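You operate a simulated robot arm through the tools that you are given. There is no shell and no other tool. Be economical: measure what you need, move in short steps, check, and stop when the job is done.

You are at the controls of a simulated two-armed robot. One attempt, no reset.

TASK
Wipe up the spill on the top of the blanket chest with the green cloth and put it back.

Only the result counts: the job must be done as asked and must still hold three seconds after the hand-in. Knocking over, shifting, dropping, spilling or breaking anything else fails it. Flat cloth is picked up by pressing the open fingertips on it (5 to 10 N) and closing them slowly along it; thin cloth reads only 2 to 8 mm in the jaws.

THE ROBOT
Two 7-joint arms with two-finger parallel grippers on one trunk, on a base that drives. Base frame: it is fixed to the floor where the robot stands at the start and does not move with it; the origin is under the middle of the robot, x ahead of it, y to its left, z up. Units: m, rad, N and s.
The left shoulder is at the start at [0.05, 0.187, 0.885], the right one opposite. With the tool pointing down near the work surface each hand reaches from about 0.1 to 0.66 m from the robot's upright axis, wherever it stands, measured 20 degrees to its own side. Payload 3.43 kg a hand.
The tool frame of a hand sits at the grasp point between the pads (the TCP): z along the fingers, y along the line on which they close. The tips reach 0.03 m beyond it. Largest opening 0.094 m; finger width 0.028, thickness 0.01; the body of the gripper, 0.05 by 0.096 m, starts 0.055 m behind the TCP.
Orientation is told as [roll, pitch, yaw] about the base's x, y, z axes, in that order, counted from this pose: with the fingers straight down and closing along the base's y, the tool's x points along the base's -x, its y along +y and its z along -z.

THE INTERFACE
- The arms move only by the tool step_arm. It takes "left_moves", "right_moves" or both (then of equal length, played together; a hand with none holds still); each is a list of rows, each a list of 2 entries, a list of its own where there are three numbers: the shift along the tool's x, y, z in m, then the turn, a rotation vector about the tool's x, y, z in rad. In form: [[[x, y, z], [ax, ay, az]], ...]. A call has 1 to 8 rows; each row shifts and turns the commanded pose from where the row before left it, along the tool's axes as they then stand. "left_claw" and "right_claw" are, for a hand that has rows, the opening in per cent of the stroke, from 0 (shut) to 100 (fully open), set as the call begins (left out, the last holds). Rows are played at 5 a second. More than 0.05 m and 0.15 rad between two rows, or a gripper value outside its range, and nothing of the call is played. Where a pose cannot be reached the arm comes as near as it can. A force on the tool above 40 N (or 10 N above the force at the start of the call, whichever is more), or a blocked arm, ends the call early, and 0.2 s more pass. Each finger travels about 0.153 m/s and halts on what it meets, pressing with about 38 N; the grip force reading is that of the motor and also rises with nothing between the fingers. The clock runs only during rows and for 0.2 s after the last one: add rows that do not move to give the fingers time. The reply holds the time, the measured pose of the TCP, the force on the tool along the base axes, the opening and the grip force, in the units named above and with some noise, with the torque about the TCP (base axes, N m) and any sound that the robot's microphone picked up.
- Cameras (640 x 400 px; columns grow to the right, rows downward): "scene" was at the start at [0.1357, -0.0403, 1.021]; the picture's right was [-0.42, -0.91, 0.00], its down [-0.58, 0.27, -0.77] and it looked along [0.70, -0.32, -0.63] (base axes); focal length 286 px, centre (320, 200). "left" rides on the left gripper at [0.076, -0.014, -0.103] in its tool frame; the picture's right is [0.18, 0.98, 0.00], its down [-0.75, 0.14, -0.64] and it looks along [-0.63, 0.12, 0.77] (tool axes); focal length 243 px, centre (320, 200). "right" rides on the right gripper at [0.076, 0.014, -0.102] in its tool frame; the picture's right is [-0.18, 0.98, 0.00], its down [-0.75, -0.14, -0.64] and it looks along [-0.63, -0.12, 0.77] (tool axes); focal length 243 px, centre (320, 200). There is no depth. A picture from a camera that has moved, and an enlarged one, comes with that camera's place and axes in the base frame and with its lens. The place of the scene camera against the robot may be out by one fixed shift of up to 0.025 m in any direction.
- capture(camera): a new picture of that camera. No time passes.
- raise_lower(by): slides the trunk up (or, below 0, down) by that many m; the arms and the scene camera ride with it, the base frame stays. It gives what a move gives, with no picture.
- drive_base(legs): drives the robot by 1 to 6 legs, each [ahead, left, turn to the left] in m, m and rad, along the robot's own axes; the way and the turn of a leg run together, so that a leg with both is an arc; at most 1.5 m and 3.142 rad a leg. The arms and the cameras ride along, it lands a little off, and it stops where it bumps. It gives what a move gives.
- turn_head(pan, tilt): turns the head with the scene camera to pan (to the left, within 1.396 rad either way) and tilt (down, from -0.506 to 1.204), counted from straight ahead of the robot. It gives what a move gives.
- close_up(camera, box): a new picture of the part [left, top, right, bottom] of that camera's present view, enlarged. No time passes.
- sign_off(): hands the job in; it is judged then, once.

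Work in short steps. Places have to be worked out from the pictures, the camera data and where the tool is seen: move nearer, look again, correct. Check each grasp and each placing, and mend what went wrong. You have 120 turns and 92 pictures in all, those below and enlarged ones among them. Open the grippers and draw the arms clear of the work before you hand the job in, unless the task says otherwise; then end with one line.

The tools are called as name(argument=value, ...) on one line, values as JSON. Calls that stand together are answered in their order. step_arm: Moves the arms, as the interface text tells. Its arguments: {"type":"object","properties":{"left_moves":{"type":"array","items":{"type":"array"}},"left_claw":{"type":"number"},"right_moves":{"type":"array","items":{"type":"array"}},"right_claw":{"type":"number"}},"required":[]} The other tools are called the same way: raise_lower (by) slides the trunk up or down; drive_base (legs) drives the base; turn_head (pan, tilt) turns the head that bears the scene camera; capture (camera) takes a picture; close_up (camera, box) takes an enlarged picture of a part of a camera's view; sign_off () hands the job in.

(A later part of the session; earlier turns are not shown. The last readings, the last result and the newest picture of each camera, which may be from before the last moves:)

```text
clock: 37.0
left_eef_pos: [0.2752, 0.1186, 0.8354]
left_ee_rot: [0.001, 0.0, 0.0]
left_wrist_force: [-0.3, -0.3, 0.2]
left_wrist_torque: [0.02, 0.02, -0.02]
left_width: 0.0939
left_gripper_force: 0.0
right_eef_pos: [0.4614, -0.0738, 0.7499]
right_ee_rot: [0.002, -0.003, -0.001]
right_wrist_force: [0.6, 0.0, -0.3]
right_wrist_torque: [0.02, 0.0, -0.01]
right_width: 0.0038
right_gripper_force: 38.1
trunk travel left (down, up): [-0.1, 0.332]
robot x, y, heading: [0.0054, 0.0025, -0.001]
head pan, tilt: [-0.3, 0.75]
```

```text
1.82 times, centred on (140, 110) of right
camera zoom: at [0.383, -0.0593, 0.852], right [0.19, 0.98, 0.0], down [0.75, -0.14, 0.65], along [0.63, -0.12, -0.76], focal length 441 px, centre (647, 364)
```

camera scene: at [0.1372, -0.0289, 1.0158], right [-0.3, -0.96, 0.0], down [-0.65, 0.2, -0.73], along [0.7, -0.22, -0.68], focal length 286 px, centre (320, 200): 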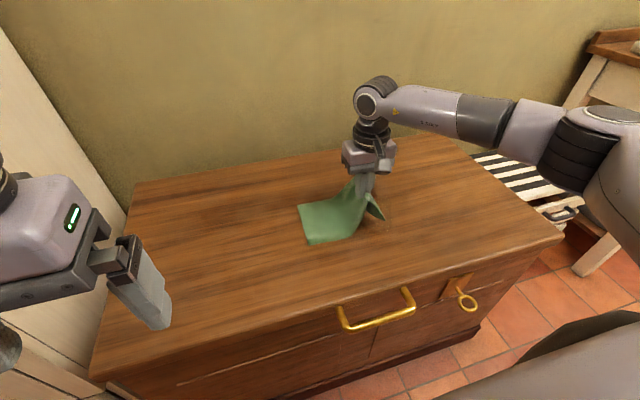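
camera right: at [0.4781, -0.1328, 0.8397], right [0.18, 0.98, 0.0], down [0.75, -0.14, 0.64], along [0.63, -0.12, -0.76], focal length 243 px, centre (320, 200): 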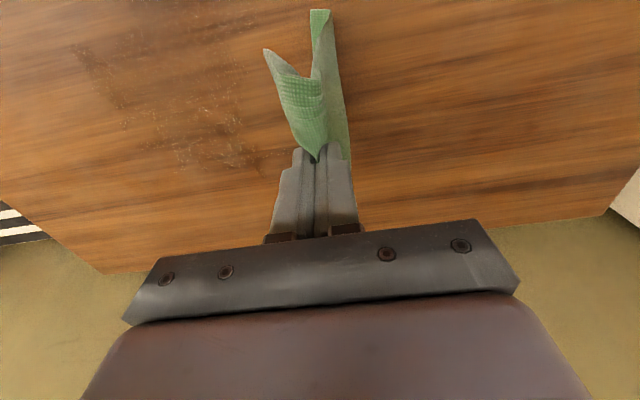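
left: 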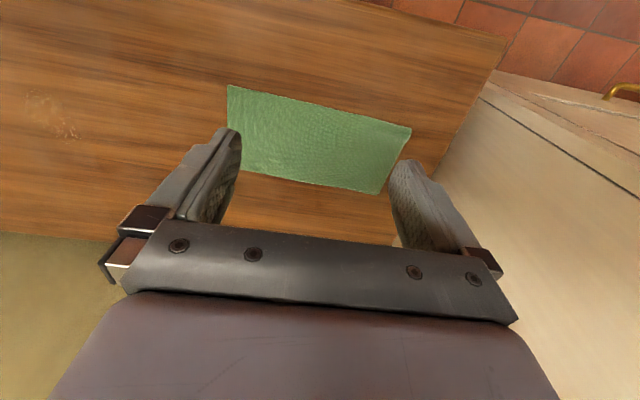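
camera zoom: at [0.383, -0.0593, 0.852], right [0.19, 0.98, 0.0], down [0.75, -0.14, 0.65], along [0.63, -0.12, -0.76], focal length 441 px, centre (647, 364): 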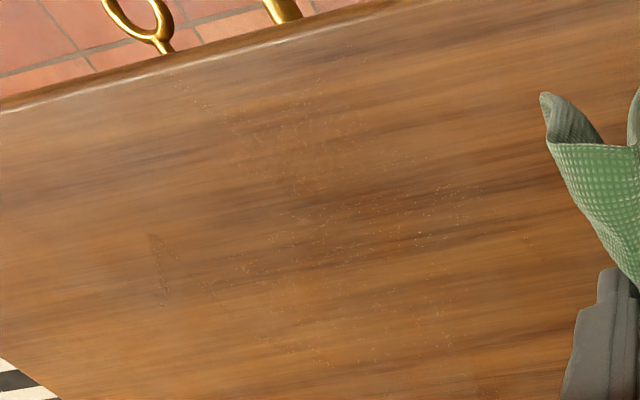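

The film is mostly gone. Specks remain near (0.475,-0.436), (0.43,-0.29), (0.63,-0.25) and (0.47,-0.21). I'll run a second set of longer lanes, starting at x≈0.475.

step_arm(right_moves=[[[-0.007, -0.02, 0.04], [0, 0, 0]], [[-0.007, -0.02, 0.04], [0, 0, 0]], [[0, 0, 0.04], [0, 0, 0]], [[0, 0, 0.03], [0, 0, 0]], [[0, 0, 0.006], [0, 0, 0]], [[0, -0.03, 0], [0, 0, 0]], [[0, -0.03, 0], [0, 0, 0]], [[0, -0.03, 0], [0, 0, 0]]])

step_arm(right_moves=[[[0, -0.03, 0], [0, 0, 0]], [[0, -0.03, 0], [0, 0, 0]], [[0, -0.03, 0], [0, 0, 0]], [[0, -0.03, 0], [0, 0, 0]], [[0, -0.03, 0], [0, 0, 0]], [[0, -0.03, 0], [0, 0, 0]], [[0, -0.03, 0], [0, 0, 0]], [[0, -0.03, 0], [0, 0, 0]]])

close_up(camera="scene", box=[260, 130, 500, 280])

```text
clock: 38.8
left_eef_pos: [0.2753, 0.1171, 0.836]
left_ee_rot: [0.0, -0.002, 0.0]
left_wrist_force: [0.0, 0.1, 0.9]
left_wrist_torque: [-0.04, -0.01, -0.01]
left_width: 0.0941
left_gripper_force: 0.0
right_eef_pos: [0.4745, -0.2034, 0.5955]
right_ee_rot: [0.003, -0.007, 0.0]
right_wrist_force: [0.3, 2.3, 12.5]
right_wrist_torque: [0.05, -0.06, -0.01]
right_width: 0.0039
right_gripper_force: 37.6
trunk travel left (down, up): [-0.1, 0.332]
robot x, y, heading: [-0.0004, 0.0013, -0.002]
head pan, tilt: [-0.3, 0.75]
```

```text
clock: 40.5
left_eef_pos: [0.2747, 0.119, 0.8352]
left_ee_rot: [-0.002, -0.003, 0.0]
left_wrist_force: [0.9, 0.3, -0.3]
left_wrist_torque: [0.04, -0.01, -0.03]
left_width: 0.0942
left_gripper_force: 0.0
right_eef_pos: [0.4727, -0.4446, 0.5944]
right_ee_rot: [-0.001, -0.007, 0.001]
right_wrist_force: [0.0, 5.4, 19.7]
right_wrist_torque: [0.11, -0.01, 0.02]
right_width: 0.0036
right_gripper_force: 37.8
trunk travel left (down, up): [-0.1, 0.332]
robot x, y, heading: [0.0033, 0.0014, -0.001]
head pan, tilt: [-0.3, 0.75]
```

```text
2.67 times, centred on (380, 205) of scene
camera zoom: at [0.1361, -0.0277, 1.0161], right [-0.3, -0.96, 0.0], down [-0.65, 0.2, -0.73], along [0.7, -0.22, -0.68], focal length 763 px, centre (160, 187)
```

zoom: 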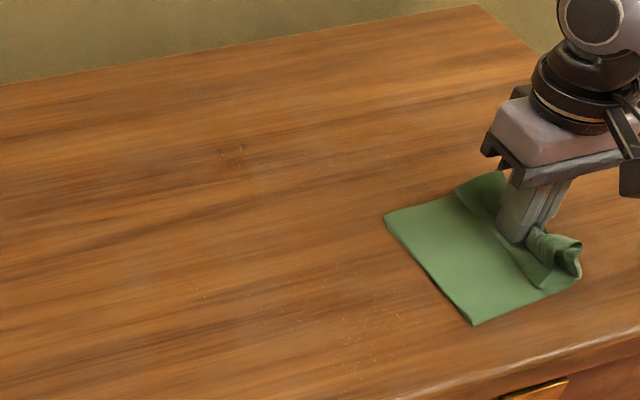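

Remaining specks are at about (0.43,-0.28), (0.47,-0.21) and (0.63,-0.25). Next is the lane at x≈0.425.

step_arm(right_moves=[[[0, 0.01, -0.045], [0, 0, 0]], [[0.008, 0.03, -0.035], [0, 0, 0]], [[0.008, 0.045, 0], [0, 0, 0]], [[0.008, 0.045, 0], [0, 0, 0]], [[0.008, 0.045, 0], [0, 0, 0]], [[0.008, 0.045, 0], [0, 0, 0]], [[0.008, 0.045, 0], [0, 0, 0]], [[0, 0.035, 0.03], [0, 0, 0]]])

step_arm(right_moves=[[[0, 0, 0.04], [0, 0, 0]], [[0, 0, 0.01], [0, 0, 0]], [[0, -0.03, 0.001], [0, 0, 0]], [[0, -0.03, 0], [0, 0, 0]], [[0, -0.03, 0], [0, 0, 0]], [[0, -0.03, 0], [0, 0, 0]], [[0, -0.03, 0], [0, 0, 0]], [[0, -0.03, 0], [0, 0, 0]]])

step_arm(right_moves=[[[0, -0.03, 0], [0, 0, 0]], [[0, -0.03, 0], [0, 0, 0]], [[0, -0.03, 0], [0, 0, 0]], [[0, -0.03, 0], [0, 0, 0]]])

step_arm(right_moves=[[[0, 0.01, -0.045], [0, 0, 0]], [[-0.02, 0.02, -0.035], [0, 0, 0]], [[-0.033, 0.03, 0], [0, 0, 0]], [[-0.033, 0.035, 0], [0, 0, 0]], [[-0.033, 0.035, 0], [0, 0, 0]], [[-0.033, 0.035, 0], [0, 0, 0]], [[-0.033, 0.035, 0], [0, 0, 0]], [[0, 0.045, 0], [0, 0, 0]]])

close_up(camera="scene", box=[260, 130, 500, 280])

```text
clock: 42.4
left_eef_pos: [0.2751, 0.1195, 0.8352]
left_ee_rot: [0.002, 0.0, 0.0]
left_wrist_force: [-0.6, 0.7, -0.4]
left_wrist_torque: [-0.02, -0.01, -0.01]
left_width: 0.0941
left_gripper_force: 0.1
right_eef_pos: [0.426, -0.1427, 0.6431]
right_ee_rot: [0.001, -0.005, -0.002]
right_wrist_force: [0.2, 0.3, 0.0]
right_wrist_torque: [-0.01, -0.02, -0.06]
right_width: 0.0038
right_gripper_force: 38.2
trunk travel left (down, up): [-0.1, 0.332]
robot x, y, heading: [0.0004, 0.0015, 0.001]
head pan, tilt: [-0.3, 0.75]
```

```text
clock: 44.1
left_eef_pos: [0.2748, 0.1188, 0.834]
left_ee_rot: [-0.002, -0.002, -0.001]
left_wrist_force: [0.6, -0.5, -0.3]
left_wrist_torque: [0.01, -0.01, 0.01]
left_width: 0.0943
left_gripper_force: 0.0
right_eef_pos: [0.4284, -0.3233, 0.5946]
right_ee_rot: [0.001, -0.005, 0.001]
right_wrist_force: [0.3, 4.8, 24.9]
right_wrist_torque: [0.12, 0.11, -0.02]
right_width: 0.0034
right_gripper_force: 37.7
trunk travel left (down, up): [-0.1, 0.332]
robot x, y, heading: [0.0026, 0.0005, -0.001]
head pan, tilt: [-0.3, 0.75]
```

```text
clock: 45.1
left_eef_pos: [0.2742, 0.1195, 0.8362]
left_ee_rot: [-0.001, -0.001, -0.001]
left_wrist_force: [0.3, 0.9, 0.5]
left_wrist_torque: [0.0, -0.02, 0.04]
left_width: 0.0938
left_gripper_force: 0.0
right_eef_pos: [0.4264, -0.4434, 0.5948]
right_ee_rot: [0.0, -0.005, -0.001]
right_wrist_force: [-0.8, 5.3, 22.8]
right_wrist_torque: [0.11, 0.1, -0.04]
right_width: 0.0036
right_gripper_force: 38.2
trunk travel left (down, up): [-0.1, 0.332]
robot x, y, heading: [-0.0034, -0.002, -0.002]
head pan, tilt: [-0.3, 0.75]
```

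```text
clock: 47.0
left_eef_pos: [0.2747, 0.1183, 0.8347]
left_ee_rot: [0.001, 0.001, 0.0]
left_wrist_force: [-0.4, -0.1, -0.5]
left_wrist_torque: [0.0, 0.02, 0.02]
left_width: 0.0939
left_gripper_force: 0.0
right_eef_pos: [0.612, -0.1983, 0.6735]
right_ee_rot: [-0.001, -0.005, 0.001]
right_wrist_force: [-0.3, 0.4, -0.4]
right_wrist_torque: [0.0, 0.0, -0.01]
right_width: 0.0037
right_gripper_force: 37.5
trunk travel left (down, up): [-0.1, 0.332]
robot x, y, heading: [-0.0037, -0.0005, 0.004]
head pan, tilt: [-0.3, 0.75]
```

```text
2.67 times, centred on (380, 205) of scene
camera zoom: at [0.1372, -0.029, 1.0158], right [-0.3, -0.96, 0.0], down [-0.65, 0.2, -0.73], along [0.7, -0.22, -0.68], focal length 763 px, centre (160, 187)
```

zoom: 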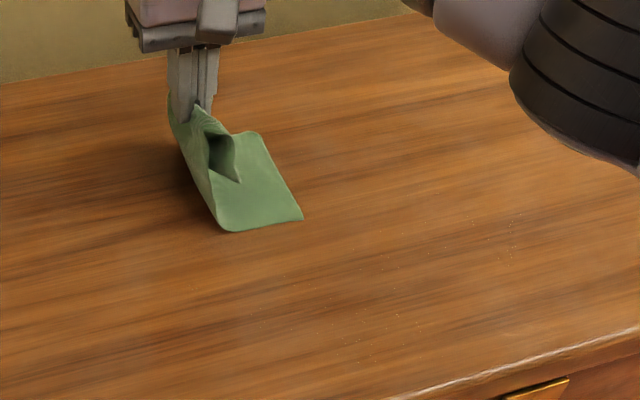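

Nearly clear. Next is the far lane at x≈0.615, from y≈-0.17 to -0.36.

step_arm(right_moves=[[[-0.005, 0.03, 0.02], [0, 0, 0]], [[0, 0, 0.04], [0, 0, 0]], [[0, 0, 0.017], [0, 0, 0]], [[0, 0, 0.003], [0, 0, 0]], [[0, 0, 0], [0, 0, 0]]])

step_arm(right_moves=[[[0, -0.03, 0], [0, 0, 0]], [[0, -0.03, 0], [0, 0, 0]], [[0, -0.03, 0], [0, 0, 0]], [[0, -0.03, 0], [0, 0, 0]], [[0, -0.03, 0], [0, 0, 0]], [[0, -0.03, 0], [0, 0, 0]]])

step_arm(right_moves=[[[0, 0.01, -0.045], [0, 0, 0]], [[0.015, 0.03, -0.035], [0, 0, 0]], [[0.015, 0.045, 0], [0, 0, 0]], [[0.015, 0.045, 0], [0, 0, 0]], [[0.015, 0.045, 0], [0, 0, 0]], [[0.005, 0.045, 0], [0, 0, 0]], [[0, 0.01, 0.04], [0, 0, 0]], [[0, 0, 0.04], [0, 0, 0]]])

step_arm(right_moves=[[[0, -0.03, 0.001], [0, 0, 0]], [[0, -0.03, 0], [0, 0, 0]], [[0, -0.03, 0], [0, 0, 0]], [[0, -0.03, 0], [0, 0, 0]], [[0, -0.03, 0], [0, 0, 0]], [[0, -0.03, 0], [0, 0, 0]], [[0, -0.03, 0], [0, 0, 0]], [[0, -0.03, 0], [0, 0, 0]]])

close_up(camera="scene", box=[260, 130, 500, 280])

```text
clock: 48.1
left_eef_pos: [0.2741, 0.1182, 0.836]
left_ee_rot: [0.0, -0.002, -0.001]
left_wrist_force: [-0.2, 0.1, 0.6]
left_wrist_torque: [0.02, 0.02, -0.03]
left_width: 0.0938
left_gripper_force: 0.1
right_eef_pos: [0.6185, -0.1691, 0.5965]
right_ee_rot: [0.002, -0.01, 0.002]
right_wrist_force: [0.1, -1.7, 16.9]
right_wrist_torque: [-0.03, 0.08, -0.01]
right_width: 0.0036
right_gripper_force: 38.5
trunk travel left (down, up): [-0.1, 0.332]
robot x, y, heading: [-0.0002, -0.0005, 0.001]
head pan, tilt: [-0.3, 0.75]
```

```text
clock: 49.5
left_eef_pos: [0.2749, 0.1182, 0.8356]
left_ee_rot: [-0.002, -0.002, 0.0]
left_wrist_force: [-0.5, 0.7, 1.3]
left_wrist_torque: [0.03, 0.01, 0.02]
left_width: 0.094
left_gripper_force: 0.2
right_eef_pos: [0.6171, -0.3194, 0.5952]
right_ee_rot: [-0.002, -0.011, -0.001]
right_wrist_force: [0.3, 1.8, 17.9]
right_wrist_torque: [0.09, 0.02, -0.04]
right_width: 0.0039
right_gripper_force: 37.7
right hand out of reach, approached as far as the arm can: row 6
trunk travel left (down, up): [-0.1, 0.332]
robot x, y, heading: [0.0009, -0.005, 0.004]
head pan, tilt: [-0.3, 0.75]
```

```text
clock: 51.4
left_eef_pos: [0.2752, 0.1173, 0.8351]
left_ee_rot: [0.001, -0.001, 0.002]
left_wrist_force: [0.2, -0.3, 0.6]
left_wrist_torque: [0.04, 0.03, 0.01]
left_width: 0.0946
left_gripper_force: 0.0
right_eef_pos: [0.5506, -0.0876, 0.5965]
right_ee_rot: [0.004, -0.009, 0.0]
right_wrist_force: [-0.6, -1.5, 9.9]
right_wrist_torque: [-0.04, 0.11, 0.03]
right_width: 0.0039
right_gripper_force: 38.3
trunk travel left (down, up): [-0.1, 0.332]
robot x, y, heading: [0.0042, 0.001, 0.0]
head pan, tilt: [-0.3, 0.75]
```

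```text
clock: 53.1
left_eef_pos: [0.2752, 0.118, 0.8356]
left_ee_rot: [-0.001, -0.002, 0.001]
left_wrist_force: [0.2, 0.4, 0.6]
left_wrist_torque: [0.01, 0.02, -0.01]
left_width: 0.094
left_gripper_force: 0.1
right_eef_pos: [0.5519, -0.3282, 0.5945]
right_ee_rot: [-0.002, -0.008, 0.002]
right_wrist_force: [-0.5, 5.1, 22.0]
right_wrist_torque: [0.15, 0.06, -0.03]
right_width: 0.0038
right_gripper_force: 37.9
trunk travel left (down, up): [-0.1, 0.332]
robot x, y, heading: [-0.0016, -0.0017, -0.001]
head pan, tilt: [-0.3, 0.75]
```

```text
2.67 times, centred on (380, 205) of scene
camera zoom: at [0.1357, -0.0278, 1.0162], right [-0.3, -0.96, 0.0], down [-0.65, 0.2, -0.73], along [0.7, -0.22, -0.68], focal length 763 px, centre (160, 187)
```

zoom: 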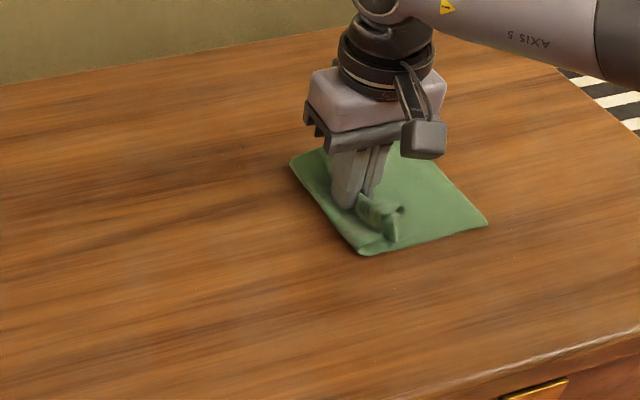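

The visible area looks clean. I'll finish this lane to y≈-0.40, then lift away to the left to inspect.

step_arm(right_moves=[[[0.005, -0.03, 0], [0, 0, 0]], [[0.01, -0.03, 0], [0, 0, 0]], [[0.01, -0.02, 0], [0, 0, 0]], [[0, 0.01, -0.045], [0, 0, 0]], [[0, 0.02, -0.045], [0, 0, 0]], [[0, 0.035, -0.035], [0, 0, 0]], [[0, 0.045, -0.02], [0, 0, 0]], [[0, 0.045, -0.02], [0, 0, 0]]])

step_arm(right_moves=[[[0, 0.045, -0.02], [0, 0, 0]], [[0, 0.045, -0.02], [0, 0, 0]], [[0, 0.045, -0.02], [0, 0, 0]], [[0, 0.045, -0.01], [0, 0, 0]], [[0, 0.045, 0], [0, 0, 0]]])

close_up(camera="scene", box=[260, 130, 500, 280])

close_up(camera="right", box=[0, 0, 280, 220])

capture(camera="right")

```text
clock: 55.0
left_eef_pos: [0.2754, 0.1181, 0.8346]
left_ee_rot: [0.0, 0.001, -0.001]
left_wrist_force: [-0.1, -0.9, 0.0]
left_wrist_torque: [0.0, 0.02, -0.01]
left_width: 0.0938
left_gripper_force: 0.1
right_eef_pos: [0.525, -0.2546, 0.7575]
right_ee_rot: [0.001, -0.003, 0.0]
right_wrist_force: [0.1, -0.9, -0.5]
right_wrist_torque: [-0.03, 0.01, -0.04]
right_width: 0.0037
right_gripper_force: 38.1
trunk travel left (down, up): [-0.1, 0.332]
robot x, y, heading: [-0.0017, 0.0014, 0.002]
head pan, tilt: [-0.3, 0.75]
```

```text
clock: 56.1
left_eef_pos: [0.2752, 0.1173, 0.8339]
left_ee_rot: [-0.001, 0.001, -0.001]
left_wrist_force: [0.3, -0.1, 0.5]
left_wrist_torque: [0.01, 0.0, 0.02]
left_width: 0.094
left_gripper_force: 0.0
right_eef_pos: [0.524, -0.0274, 0.8271]
right_ee_rot: [0.0, -0.006, -0.001]
right_wrist_force: [0.3, 0.0, -0.5]
right_wrist_torque: [0.04, 0.05, -0.04]
right_width: 0.0038
right_gripper_force: 38.2
trunk travel left (down, up): [-0.1, 0.332]
robot x, y, heading: [-0.0008, -0.0004, -0.002]
head pan, tilt: [-0.3, 0.75]
```

```text
2.67 times, centred on (380, 205) of scene
camera zoom: at [0.1372, -0.029, 1.0158], right [-0.3, -0.96, 0.0], down [-0.65, 0.2, -0.73], along [0.7, -0.22, -0.68], focal length 763 px, centre (160, 187)
```

zoom: 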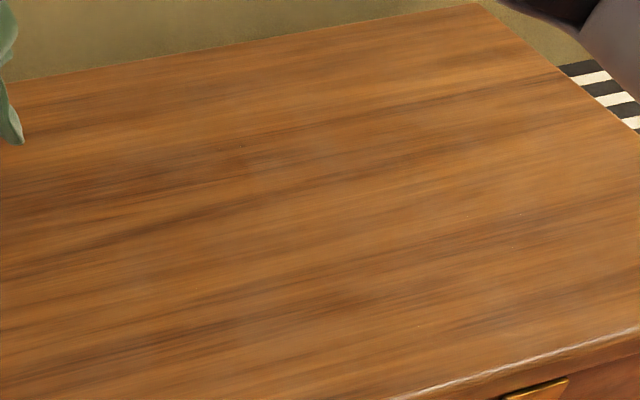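

```text
1.82 times, centred on (140, 110) of right
camera zoom: at [0.4469, -0.0129, 0.9296], right [0.19, 0.98, 0.0], down [0.75, -0.14, 0.65], along [0.63, -0.12, -0.76], focal length 441 px, centre (647, 364)
```

zoom: 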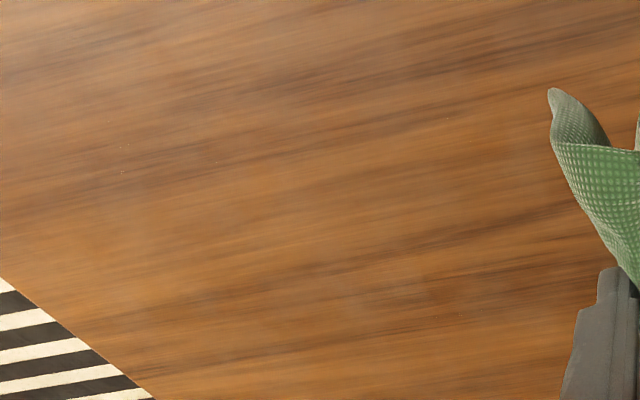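

```text
60 pictures are left
camera right: at [0.4469, -0.0129, 0.9296], right [0.19, 0.98, 0.0], down [0.75, -0.14, 0.65], along [0.63, -0.12, -0.76], focal length 243 px, centre (320, 200)
```

right: 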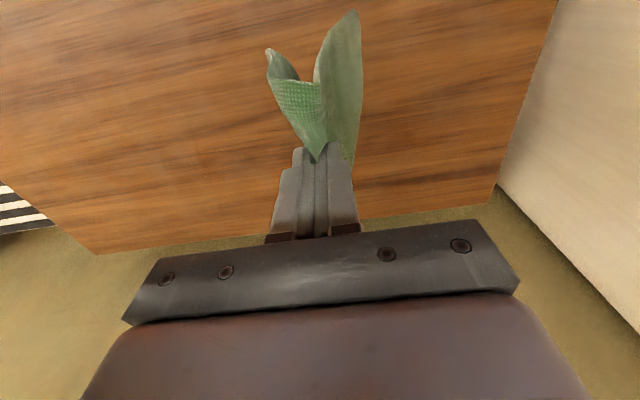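

Almost spotless. Tiny specks remain at about (0.489,-0.171) and (0.47,-0.439), so I'll do one last lane at x≈0.478 from y -0.13 to -0.47.

step_arm(right_moves=[[[0.02, -0.025, 0.035], [0, 0, 0]], [[0.02, -0.025, 0.035], [0, 0, 0]], [[0.006, -0.025, 0.04], [0, 0, 0]], [[0, -0.025, 0.04], [0, 0, 0]], [[0, 0, 0.04], [0, 0, 0]], [[0, 0, 0.03], [0, 0, 0]], [[0, 0, 0.012], [0, 0, 0]], [[0, 0, 0], [0, 0, 0]]])

step_arm(right_moves=[[[0, -0.045, 0.001], [0, 0, 0]], [[0, -0.045, 0], [0, 0, 0]], [[0, -0.045, 0], [0, 0, 0]], [[0, -0.045, 0], [0, 0, 0]], [[0, -0.045, 0], [0, 0, 0]], [[0, -0.045, 0], [0, 0, 0]], [[0, -0.04, 0], [0, 0, 0]], [[0, -0.03, 0], [0, 0, 0]]])

step_arm(right_moves=[[[0, 0.01, -0.045], [0, 0, 0]], [[0, 0.02, -0.045], [0, 0, 0]], [[-0.01, 0.03, -0.035], [0, 0, 0]], [[-0.01, 0.045, -0.01], [0, 0, 0]], [[-0.01, 0.045, -0.01], [0, 0, 0]], [[-0.01, 0.045, -0.01], [0, 0, 0]], [[-0.01, 0.045, -0.01], [0, 0, 0]], [[-0.01, 0.045, -0.01], [0, 0, 0]]])

step_arm(right_moves=[[[0, 0.045, -0.01], [0, 0, 0]], [[0, 0.045, -0.01], [0, 0, 0]], [[0, 0.045, -0.01], [0, 0, 0]], [[0, 0.045, -0.01], [0, 0, 0]], [[0, 0.045, -0.01], [0, 0, 0]], [[0, 0.03, 0], [0, 0, 0]]])

turn_head(pan=0.0, tilt=0.7)

capture(camera="scene")

close_up(camera="right", box=[0, 0, 280, 220])

```text
clock: 58.0
left_eef_pos: [0.2748, 0.1181, 0.8364]
left_ee_rot: [0.001, -0.002, 0.0]
left_wrist_force: [-0.1, 0.0, 0.4]
left_wrist_torque: [-0.03, 0.01, -0.02]
left_width: 0.0939
left_gripper_force: 0.2
right_eef_pos: [0.4805, -0.128, 0.5973]
right_ee_rot: [0.004, -0.007, 0.0]
right_wrist_force: [-0.3, 0.1, 10.2]
right_wrist_torque: [0.05, 0.02, 0.0]
right_width: 0.0037
right_gripper_force: 37.8
trunk travel left (down, up): [-0.1, 0.332]
robot x, y, heading: [0.0009, -0.0017, -0.003]
head pan, tilt: [-0.3, 0.75]
```

```text
clock: 59.8
left_eef_pos: [0.2747, 0.1176, 0.8355]
left_ee_rot: [-0.001, -0.001, 0.0]
left_wrist_force: [-0.4, 0.5, -0.6]
left_wrist_torque: [0.0, 0.02, -0.01]
left_width: 0.094
left_gripper_force: 0.1
right_eef_pos: [0.4787, -0.4683, 0.596]
right_ee_rot: [0.002, -0.008, -0.001]
right_wrist_force: [0.3, 5.2, 16.6]
right_wrist_torque: [0.23, -0.02, -0.02]
right_width: 0.0037
right_gripper_force: 37.9
trunk travel left (down, up): [-0.1, 0.332]
robot x, y, heading: [0.0012, -0.0008, -0.001]
head pan, tilt: [-0.3, 0.75]
```

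```text
clock: 61.5
left_eef_pos: [0.2763, 0.1173, 0.836]
left_ee_rot: [-0.001, -0.001, 0.0]
left_wrist_force: [0.1, 0.7, 1.1]
left_wrist_torque: [-0.01, -0.01, -0.02]
left_width: 0.0939
left_gripper_force: 0.1
right_eef_pos: [0.54, -0.1829, 0.7696]
right_ee_rot: [0.002, -0.004, 0.001]
right_wrist_force: [0.0, 0.2, 0.2]
right_wrist_torque: [-0.03, 0.02, -0.01]
right_width: 0.0039
right_gripper_force: 38.0
trunk travel left (down, up): [-0.1, 0.332]
robot x, y, heading: [-0.0001, 0.0017, 0.001]
head pan, tilt: [-0.3, 0.75]
```

```text
clock: 63.1
left_eef_pos: [0.275, 0.1184, 0.8342]
left_ee_rot: [-0.001, -0.001, -0.002]
left_wrist_force: [0.3, 0.4, 0.0]
left_wrist_torque: [0.01, 0.0, 0.01]
left_width: 0.0938
left_gripper_force: 0.1
right_eef_pos: [0.555, 0.0224, 0.8307]
right_ee_rot: [0.028, -0.012, -0.062]
right_wrist_force: [0.2, -0.2, -0.2]
right_wrist_torque: [0.01, 0.03, 0.01]
right_width: 0.0038
right_gripper_force: 38.2
right hand out of reach, approached as far as the arm can: row 6
trunk travel left (down, up): [-0.1, 0.332]
robot x, y, heading: [0.0011, -0.0012, -0.001]
head pan, tilt: [-0.3, 0.75]
stopped in row 6 (right hand): the arm was blocked; the commanded pose is now the measured one
```

```text
clock: 64.0
left_eef_pos: [0.2757, 0.1166, 0.8352]
left_ee_rot: [-0.001, 0.001, 0.0]
left_wrist_force: [0.6, 0.8, -0.6]
left_wrist_torque: [-0.04, -0.06, -0.01]
left_width: 0.0943
left_gripper_force: 0.0
right_eef_pos: [0.5551, 0.0212, 0.8291]
right_ee_rot: [0.028, -0.012, -0.058]
right_wrist_force: [-0.2, 0.5, -1.0]
right_wrist_torque: [0.0, 0.0, 0.02]
right_width: 0.0038
right_gripper_force: 38.5
trunk travel left (down, up): [-0.1, 0.332]
robot x, y, heading: [0.0013, -0.0026, 0.004]
head pan, tilt: [0.0, 0.7]
```

```text
59 pictures are left
camera scene: at [0.143, -0.0047, 1.02], right [0.0, -1.0, 0.0], down [-0.64, 0.0, -0.76], along [0.76, 0.0, -0.64], focal length 286 px, centre (320, 200)
```

scene: 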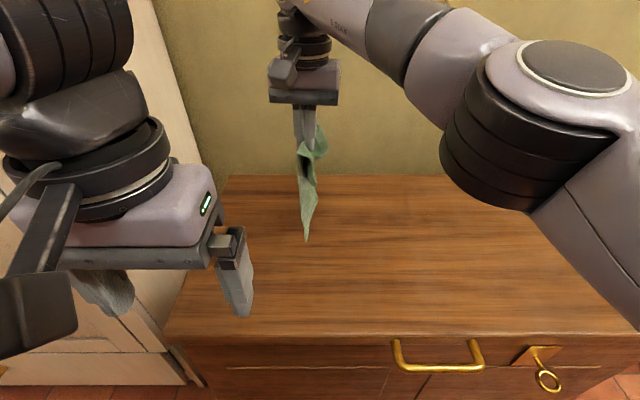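

```text
1.82 times, centred on (140, 110) of right
camera zoom: at [0.478, 0.0391, 0.9313], right [0.24, 0.97, 0.03], down [0.73, -0.2, 0.65], along [0.63, -0.13, -0.76], focal length 441 px, centre (647, 364)
```

zoom: 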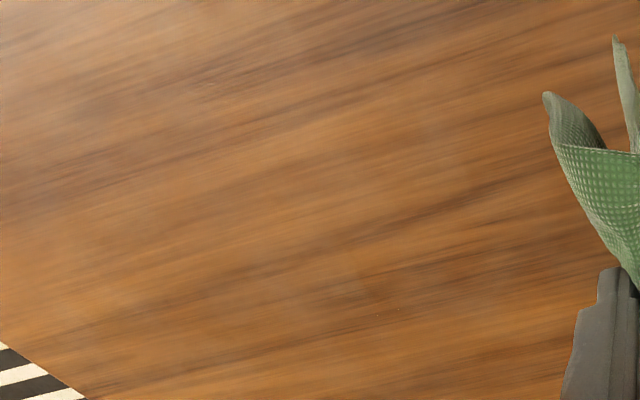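

The top looks clean, so now the cloth goes back. Laying it flat means reaching further left than the right arm can, so I plan to drive the base left. First I'll check that side.

turn_head(pan=1.2, tilt=0.75)

capture(camera="scene")

```text
clock: 65.3
left_eef_pos: [0.2746, 0.1183, 0.8351]
left_ee_rot: [-0.001, 0.0, -0.002]
left_wrist_force: [-0.6, -0.6, 0.3]
left_wrist_torque: [0.0, -0.02, -0.02]
left_width: 0.094
left_gripper_force: 0.1
right_eef_pos: [0.5549, 0.0213, 0.83]
right_ee_rot: [0.029, -0.013, -0.06]
right_wrist_force: [-0.8, 0.4, 0.0]
right_wrist_torque: [-0.02, 0.01, -0.01]
right_width: 0.0039
right_gripper_force: 37.8
trunk travel left (down, up): [-0.1, 0.332]
robot x, y, heading: [-0.0017, 0.0005, -0.002]
head pan, tilt: [1.201, 0.75]
```

```text
57 pictures are left
camera scene: at [0.0881, 0.0727, 1.0158], right [0.93, -0.36, 0.0], down [-0.25, -0.64, -0.73], along [0.27, 0.68, -0.68], focal length 286 px, centre (320, 200)
```

scene: 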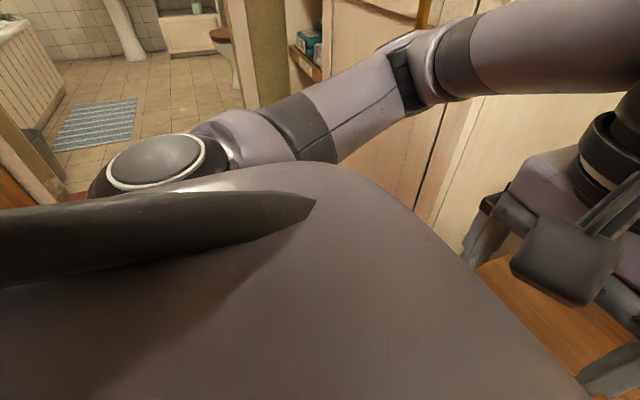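

Rotating the base left in place moves the left elbow away from the cabinet, which is safer than sliding sideways. I'll pull the right hand back toward the middle, straighten its tool, and turn 0.33 rad left.

step_arm(right_moves=[[[0.005, -0.035, 0.02], [0, 0, 0]], [[0.005, -0.04, 0.02], [0, 0, 0]]])

drive_base(legs=[[0, 0, 0.15], [0, 0, 0.18]])

turn_head(pan=0.0, tilt=0.75)

capture(camera="scene")

capture(camera="right")

```text
clock: 66.0
left_eef_pos: [0.2753, 0.118, 0.8349]
left_ee_rot: [0.0, 0.0, 0.0]
left_wrist_force: [-0.1, -0.1, 0.0]
left_wrist_torque: [-0.02, -0.01, 0.04]
left_width: 0.0938
left_gripper_force: 0.1
right_eef_pos: [0.5397, -0.0477, 0.7867]
right_ee_rot: [0.028, -0.012, -0.056]
right_wrist_force: [-0.2, -0.4, 0.1]
right_wrist_torque: [-0.03, 0.0, 0.03]
right_width: 0.0035
right_gripper_force: 38.3
trunk travel left (down, up): [-0.1, 0.332]
robot x, y, heading: [-0.0028, 0.0028, 0.004]
head pan, tilt: [1.201, 0.75]
```

```text
clock: 67.7
left_eef_pos: [0.2227, 0.2009, 0.8353]
left_ee_rot: [0.001, 0.001, 0.328]
left_wrist_force: [0.3, -0.5, 0.4]
left_wrist_torque: [-0.01, -0.01, 0.03]
left_width: 0.0938
left_gripper_force: 0.0
right_eef_pos: [0.5272, 0.1276, 0.7867]
right_ee_rot: [0.027, -0.013, 0.274]
right_wrist_force: [-0.3, -0.3, 0.6]
right_wrist_torque: [0.0, -0.01, -0.06]
right_width: 0.0038
right_gripper_force: 38.7
trunk travel left (down, up): [-0.1, 0.332]
robot x, y, heading: [-0.0013, -0.0011, 0.334]
head pan, tilt: [1.201, 0.75]
```

```text
clock: 69.1
left_eef_pos: [0.222, 0.2004, 0.8342]
left_ee_rot: [0.001, -0.001, 0.33]
left_wrist_force: [-1.0, 0.3, 0.0]
left_wrist_torque: [0.02, 0.02, -0.01]
left_width: 0.094
left_gripper_force: 0.1
right_eef_pos: [0.5266, 0.1284, 0.7864]
right_ee_rot: [0.027, -0.013, 0.274]
right_wrist_force: [-0.1, 0.2, -0.2]
right_wrist_torque: [0.03, 0.0, -0.09]
right_width: 0.0041
right_gripper_force: 37.8
trunk travel left (down, up): [-0.1, 0.332]
robot x, y, heading: [-0.0024, 0.0006, 0.332]
head pan, tilt: [0.0, 0.75]
```

```text
56 pictures are left
camera scene: at [0.1333, 0.0412, 1.0158], right [0.32, -0.95, 0.0], down [-0.65, -0.22, -0.73], along [0.69, 0.24, -0.68], focal length 286 px, centre (320, 200)
```

scene: 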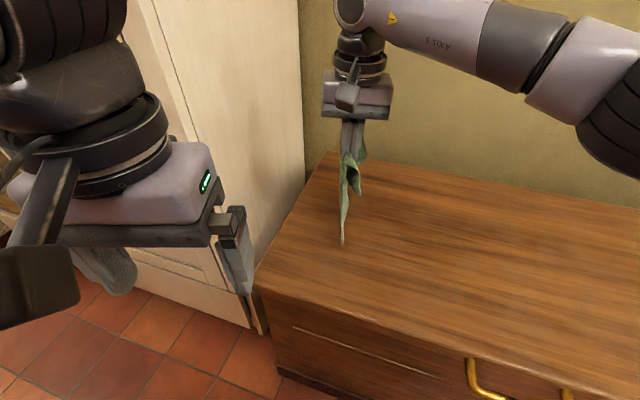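

```text
55 pictures are left
camera right: at [0.4488, 0.12, 0.8888], right [-0.09, 1.0, 0.03], down [0.76, 0.05, 0.65], along [0.64, 0.08, -0.76], focal length 243 px, centre (320, 200)
```

right: 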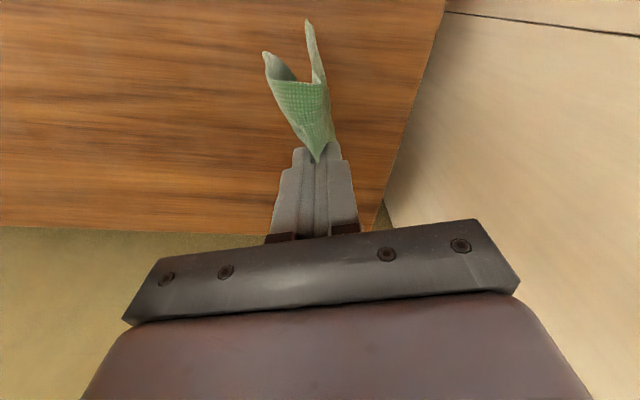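

The right hand is now at (0.527, 0.128), with the cabinet side clear of it. I'll turn the tool back to yaw 0, straighten it, and move to (0.538, 0.165).

step_arm(right_moves=[[[0, 0, 0], [0.014, 0.006, 0.137]], [[0, 0, 0], [0.014, 0.006, 0.137]], [[-0.006, 0.015, 0], [0, 0, 0]], [[-0.006, 0.02, 0], [0, 0, 0]], [[0, 0, 0], [0, 0, 0]]])

capture(camera="scene")

capture(camera="right")

```text
clock: 70.3
left_eef_pos: [0.2233, 0.201, 0.8357]
left_ee_rot: [0.001, 0.0, 0.328]
left_wrist_force: [1.1, 0.7, -0.2]
left_wrist_torque: [-0.02, -0.03, -0.02]
left_width: 0.094
left_gripper_force: 0.0
right_eef_pos: [0.5391, 0.163, 0.7858]
right_ee_rot: [0.001, 0.003, 0.0]
right_wrist_force: [0.2, 0.7, 0.0]
right_wrist_torque: [-0.01, -0.02, 0.02]
right_width: 0.0036
right_gripper_force: 37.8
trunk travel left (down, up): [-0.1, 0.332]
robot x, y, heading: [-0.0005, -0.0014, 0.328]
head pan, tilt: [0.0, 0.75]
```

```text
54 pictures are left
camera scene: at [0.1333, 0.0412, 1.0158], right [0.32, -0.95, 0.0], down [-0.65, -0.22, -0.73], along [0.69, 0.24, -0.68], focal length 286 px, centre (320, 200)
```

scene: 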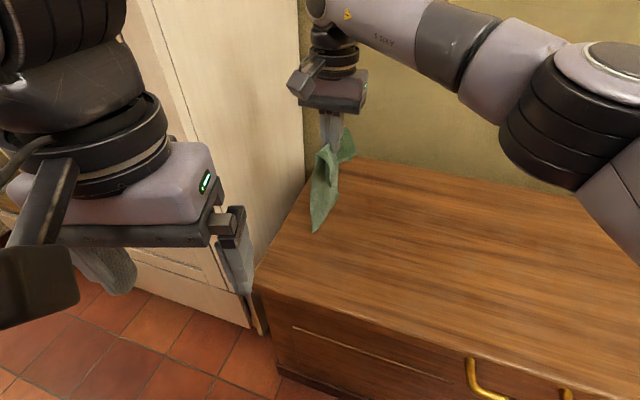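

```text
53 pictures are left
camera right: at [0.4628, 0.1793, 0.8895], right [0.18, 0.98, 0.0], down [0.76, -0.14, 0.64], along [0.63, -0.12, -0.77], focal length 243 px, centre (320, 200)
```

right: 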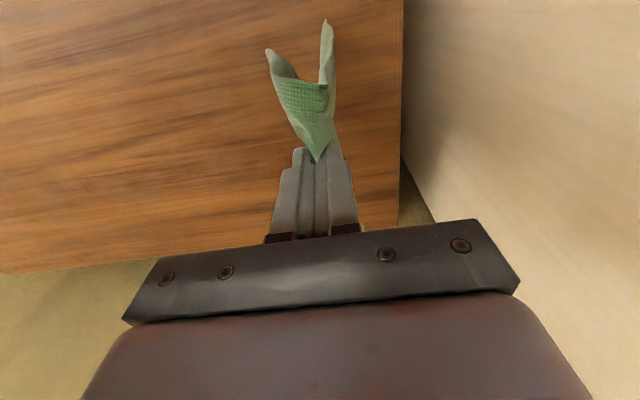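

The cloth hangs straight with its bottom near the surface. I'll lay it down in an arc, lowering while drawing toward -y.

step_arm(right_moves=[[[0, 0, 0.012], [0, 0, 0]], [[0, -0.02, 0.015], [0, 0, 0]], [[0, -0.03, 0.02], [0, 0, 0]], [[0, -0.03, 0.02], [0, 0, 0]]])

capture(camera="scene")

capture(camera="right")

```text
clock: 71.3
left_eef_pos: [0.2224, 0.2008, 0.835]
left_ee_rot: [-0.001, 0.0, 0.329]
left_wrist_force: [-1.1, -0.2, -0.1]
left_wrist_torque: [-0.04, 0.03, 0.0]
left_width: 0.0937
left_gripper_force: 0.1
right_eef_pos: [0.5387, 0.0832, 0.7199]
right_ee_rot: [0.001, 0.005, 0.0]
right_wrist_force: [-0.5, -0.9, -1.1]
right_wrist_torque: [-0.02, -0.03, 0.02]
right_width: 0.0037
right_gripper_force: 37.9
trunk travel left (down, up): [-0.1, 0.332]
robot x, y, heading: [-0.002, 0.0, 0.325]
head pan, tilt: [0.0, 0.75]
```

```text
52 pictures are left
camera scene: at [0.1333, 0.0411, 1.0158], right [0.32, -0.95, 0.0], down [-0.65, -0.22, -0.73], along [0.69, 0.24, -0.68], focal length 286 px, centre (320, 200)
```

scene: 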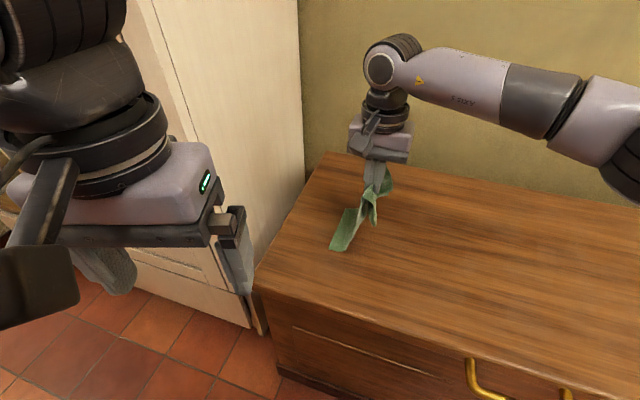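

```text
51 pictures are left
camera right: at [0.4623, 0.0988, 0.8223], right [0.18, 0.98, 0.0], down [0.76, -0.14, 0.64], along [0.63, -0.12, -0.77], focal length 243 px, centre (320, 200)
```

right: 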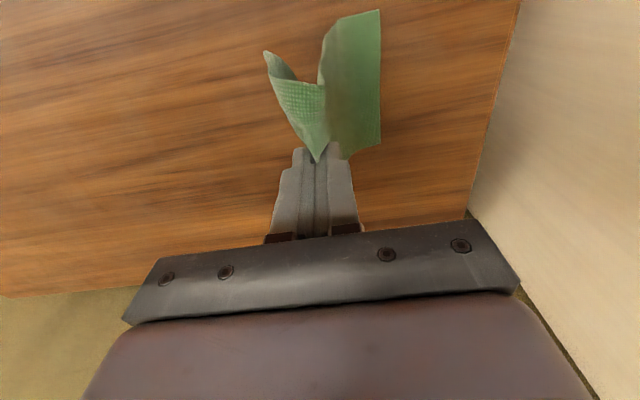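

The far edge landed near y≈0.14 because the bottom touched down late. I'll lift and redo it from y≈0.183, lowering further before I start drawing.

step_arm(right_moves=[[[0, 0.02, -0.045], [0, 0, 0]], [[0, 0.03, -0.035], [0, 0, 0]], [[0, 0.035, 0], [0, 0, 0]], [[0, 0.015, 0], [0, 0, 0]], [[0, 0, 0], [0, 0, 0]], [[0, 0, 0.02], [0, 0, 0]], [[0, 0, 0.02], [0, 0, 0]], [[0, 0, 0], [0, 0, 0]]])

capture(camera="scene")

capture(camera="right")

```text
clock: 73.1
left_eef_pos: [0.2224, 0.2004, 0.8356]
left_ee_rot: [0.0, 0.0, 0.327]
left_wrist_force: [0.5, 0.5, -0.2]
left_wrist_torque: [0.03, 0.02, 0.0]
left_width: 0.094
left_gripper_force: 0.0
right_eef_pos: [0.5367, 0.1834, 0.759]
right_ee_rot: [0.002, 0.005, 0.0]
right_wrist_force: [0.2, 0.5, -0.1]
right_wrist_torque: [-0.03, -0.03, 0.01]
right_width: 0.0038
right_gripper_force: 37.5
trunk travel left (down, up): [-0.1, 0.332]
robot x, y, heading: [0.0033, -0.0013, 0.333]
head pan, tilt: [0.0, 0.75]
```

```text
50 pictures are left
camera scene: at [0.1334, 0.0411, 1.0158], right [0.32, -0.95, 0.0], down [-0.65, -0.22, -0.73], along [0.69, 0.24, -0.68], focal length 286 px, centre (320, 200)
```

scene: 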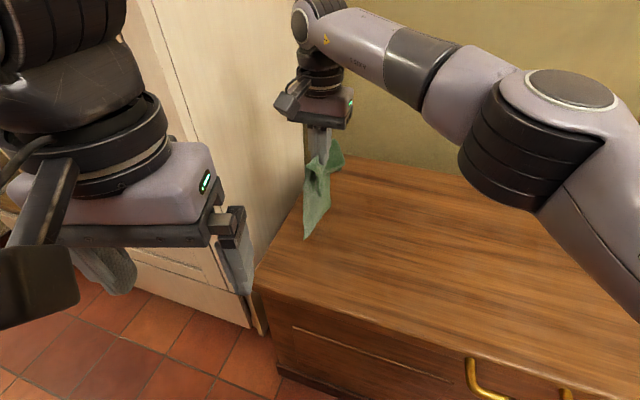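

```text
49 pictures are left
camera right: at [0.4617, 0.1991, 0.8618], right [0.18, 0.98, 0.0], down [0.76, -0.14, 0.64], along [0.63, -0.12, -0.77], focal length 243 px, centre (320, 200)
```

right: 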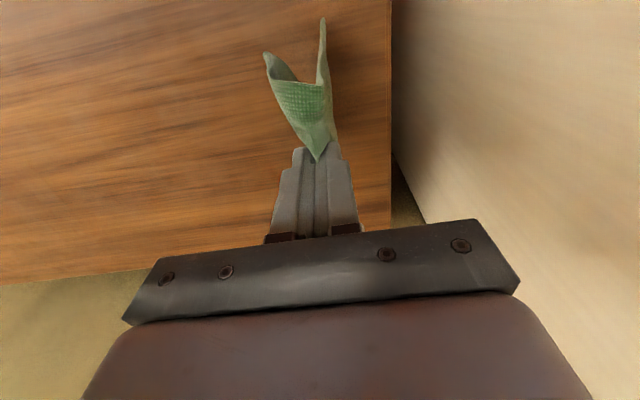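

The bottom corner is just touching near y≈0.19. I'll lower and draw gently, keeping slack so the far edge stays put.

step_arm(right_moves=[[[0, 0, 0.02], [0, 0, 0]], [[0, -0.005, 0.02], [0, 0, 0]], [[0, -0.015, 0.02], [0, 0, 0]], [[0, -0.025, 0.02], [0, 0, 0]], [[0, -0.025, 0.02], [0, 0, 0]], [[0, -0.025, 0.02], [0, 0, 0]], [[0, -0.025, 0.015], [0, 0, 0]], [[0, -0.015, 0.01], [0, 0, 0]]])

capture(camera="scene")

capture(camera="right")

```text
clock: 74.9
left_eef_pos: [0.2225, 0.2015, 0.836]
left_ee_rot: [-0.001, 0.002, 0.328]
left_wrist_force: [-0.6, -0.3, 0.1]
left_wrist_torque: [0.01, -0.03, -0.01]
left_width: 0.0942
left_gripper_force: 0.0
right_eef_pos: [0.538, 0.0483, 0.6145]
right_ee_rot: [-0.001, 0.004, 0.0]
right_wrist_force: [0.3, -0.1, 0.3]
right_wrist_torque: [0.01, 0.03, 0.02]
right_width: 0.0034
right_gripper_force: 38.1
trunk travel left (down, up): [-0.1, 0.332]
robot x, y, heading: [-0.0001, 0.0003, 0.333]
head pan, tilt: [0.0, 0.75]
```

```text
48 pictures are left
camera scene: at [0.1334, 0.0411, 1.0158], right [0.32, -0.95, 0.0], down [-0.65, -0.22, -0.73], along [0.69, 0.24, -0.68], focal length 286 px, centre (320, 200)
```

scene: 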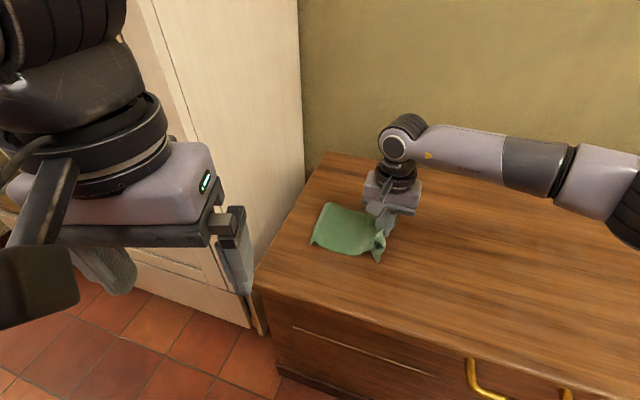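

```text
47 pictures are left
camera right: at [0.4611, 0.064, 0.7172], right [0.18, 0.98, 0.0], down [0.76, -0.14, 0.64], along [0.63, -0.12, -0.77], focal length 243 px, centre (320, 200)
```

right: 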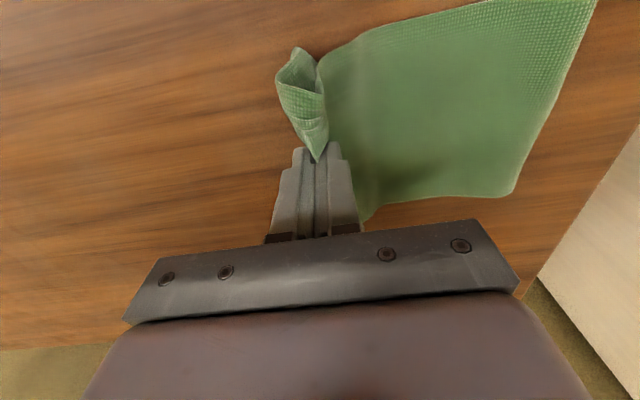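

Excellent: the far edge lies at y≈0.195, x 0.486–0.612, matching the original. I'll lower to the surface and release, opening only a little.

step_arm(right_moves=[[[0, -0.006, 0.008], [0, 0, 0]], [[0, -0.003, 0.008], [0, 0, 0]], [[0, 0, 0], [0, 0, 0]]])

step_arm(right_moves=[[[0, 0, 0], [0, 0, 0]], [[0, 0, 0], [0, 0, 0]]], right_claw=22)

step_arm(right_moves=[[[0, 0, -0.02], [0, 0, 0]], [[0, 0, -0.04], [0, 0, 0]], [[0, 0, -0.04], [0, 0, 0]], [[0.03, 0, -0.03], [0, 0, 0]], [[0.03, 0, 0], [0, 0, 0]]])

capture(camera="right")

close_up(camera="scene", box=[260, 150, 500, 300])

```text
clock: 75.7
left_eef_pos: [0.2226, 0.2001, 0.8359]
left_ee_rot: [0.001, 0.001, 0.33]
left_wrist_force: [0.2, -0.2, 0.5]
left_wrist_torque: [-0.03, -0.01, 0.01]
left_width: 0.0941
left_gripper_force: 0.0
right_eef_pos: [0.5378, 0.0401, 0.5991]
right_ee_rot: [0.002, 0.003, 0.0]
right_wrist_force: [-0.4, 0.1, 1.5]
right_wrist_torque: [0.0, 0.0, 0.04]
right_width: 0.0035
right_gripper_force: 38.2
trunk travel left (down, up): [-0.1, 0.332]
robot x, y, heading: [0.0022, 0.0015, 0.327]
head pan, tilt: [0.0, 0.75]
```

```text
clock: 76.3
left_eef_pos: [0.2223, 0.2004, 0.8353]
left_ee_rot: [-0.001, -0.001, 0.325]
left_wrist_force: [-0.6, -0.3, -0.7]
left_wrist_torque: [-0.01, -0.02, 0.0]
left_width: 0.0944
left_gripper_force: 0.0
right_eef_pos: [0.5389, 0.0395, 0.5981]
right_ee_rot: [0.0, 0.003, 0.0]
right_wrist_force: [0.1, -0.5, 0.5]
right_wrist_torque: [-0.01, 0.03, 0.01]
right_width: 0.0204
right_gripper_force: 0.1
trunk travel left (down, up): [-0.1, 0.332]
robot x, y, heading: [0.0025, 0.0003, 0.329]
head pan, tilt: [0.0, 0.75]
```

```text
clock: 77.5
left_eef_pos: [0.2231, 0.2004, 0.8354]
left_ee_rot: [0.001, 0.0, 0.328]
left_wrist_force: [0.4, 0.1, -0.1]
left_wrist_torque: [-0.02, 0.0, 0.01]
left_width: 0.0939
left_gripper_force: 0.0
right_eef_pos: [0.4783, 0.0401, 0.7304]
right_ee_rot: [0.0, 0.003, -0.001]
right_wrist_force: [0.2, 0.3, 0.7]
right_wrist_torque: [-0.01, 0.01, -0.01]
right_width: 0.0207
right_gripper_force: 0.0
trunk travel left (down, up): [-0.1, 0.332]
robot x, y, heading: [-0.0029, 0.0005, 0.332]
head pan, tilt: [0.0, 0.75]
```

```text
46 pictures are left
camera right: at [0.4019, 0.0554, 0.8324], right [0.18, 0.98, 0.0], down [0.76, -0.14, 0.64], along [0.63, -0.12, -0.77], focal length 243 px, centre (320, 200)
```

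right: 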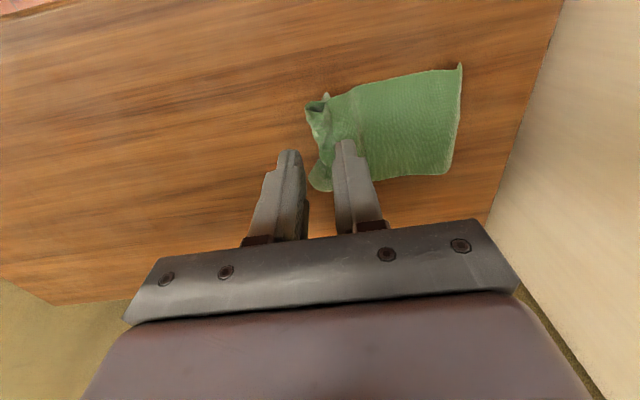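

```text
2.67 times, centred on (380, 225) of scene
camera zoom: at [0.1333, 0.0411, 1.0158], right [0.32, -0.95, 0.0], down [-0.65, -0.22, -0.73], along [0.69, 0.24, -0.68], focal length 763 px, centre (160, 133)
```

zoom: 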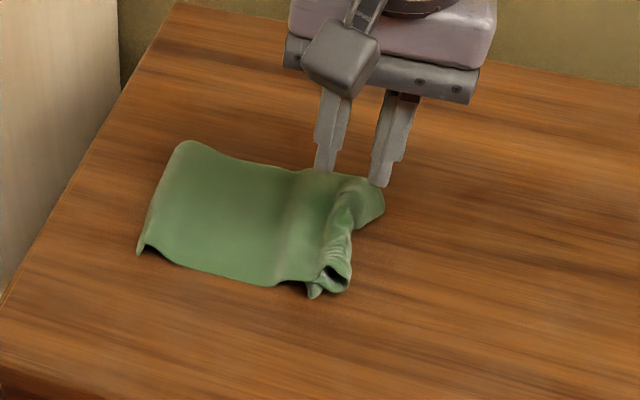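

The cloth is in place, but its right end is bunched. I'll take a closer look before smoothing it.

close_up(camera="right", box=[280, 50, 480, 210])

close_up(camera="scene", box=[350, 200, 430, 270])

```text
2.50 times, centred on (380, 130) of right
camera zoom: at [0.4019, 0.0554, 0.8324], right [0.18, 0.98, 0.0], down [0.76, -0.14, 0.64], along [0.63, -0.12, -0.77], focal length 606 px, centre (170, 375)
```

zoom: 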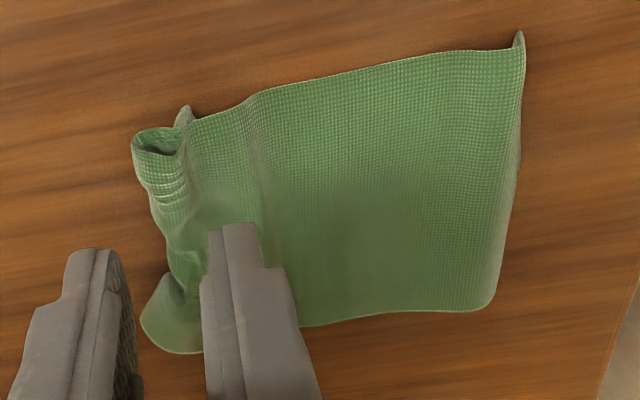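

```text
5.71 times, centred on (390, 235) of scene
camera zoom: at [0.1333, 0.0411, 1.0158], right [0.32, -0.95, 0.0], down [-0.65, -0.22, -0.73], along [0.69, 0.24, -0.68], focal length 1635 px, centre (-80, 0)
```

zoom: 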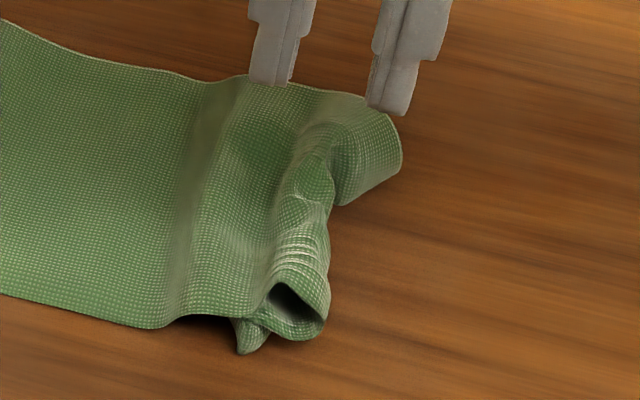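

The short flap got tucked under the released pleat at y≈0.04. I'll regrip the pleat, lift the right end a little, and set it down moving toward +y so the flap swings out.

step_arm(right_moves=[[[-0.03, 0, 0.02], [0, 0, 0]], [[-0.028, -0.002, 0.03], [0, 0, 0]], [[0, 0, 0.04], [0, 0, 0]], [[0, 0, 0.03], [0, 0, 0]], [[0, 0, 0.012], [0, 0, 0]], [[0, 0, 0], [0, 0, 0]]], right_claw=45)

capture(camera="right")

```text
clock: 78.9
left_eef_pos: [0.2225, 0.1995, 0.8353]
left_ee_rot: [0.001, 0.0, 0.328]
left_wrist_force: [0.5, 0.1, 0.1]
left_wrist_torque: [-0.03, 0.02, 0.02]
left_width: 0.0942
left_gripper_force: 0.0
right_eef_pos: [0.5371, 0.0375, 0.5969]
right_ee_rot: [-0.001, 0.001, 0.0]
right_wrist_force: [0.3, -0.6, 0.2]
right_wrist_torque: [0.02, 0.01, -0.02]
right_width: 0.0423
right_gripper_force: 0.0
trunk travel left (down, up): [-0.1, 0.332]
robot x, y, heading: [-0.0043, -0.0013, 0.329]
head pan, tilt: [0.0, 0.75]
```

```text
42 pictures are left
camera right: at [0.4593, 0.053, 0.6995], right [0.18, 0.98, 0.0], down [0.76, -0.14, 0.64], along [0.63, -0.12, -0.77], focal length 243 px, centre (320, 200)
```

right: 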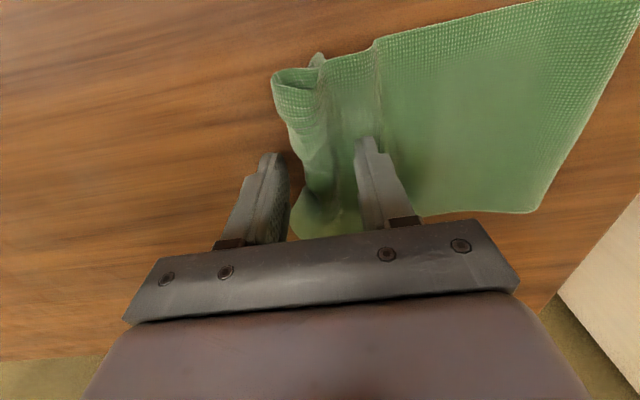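

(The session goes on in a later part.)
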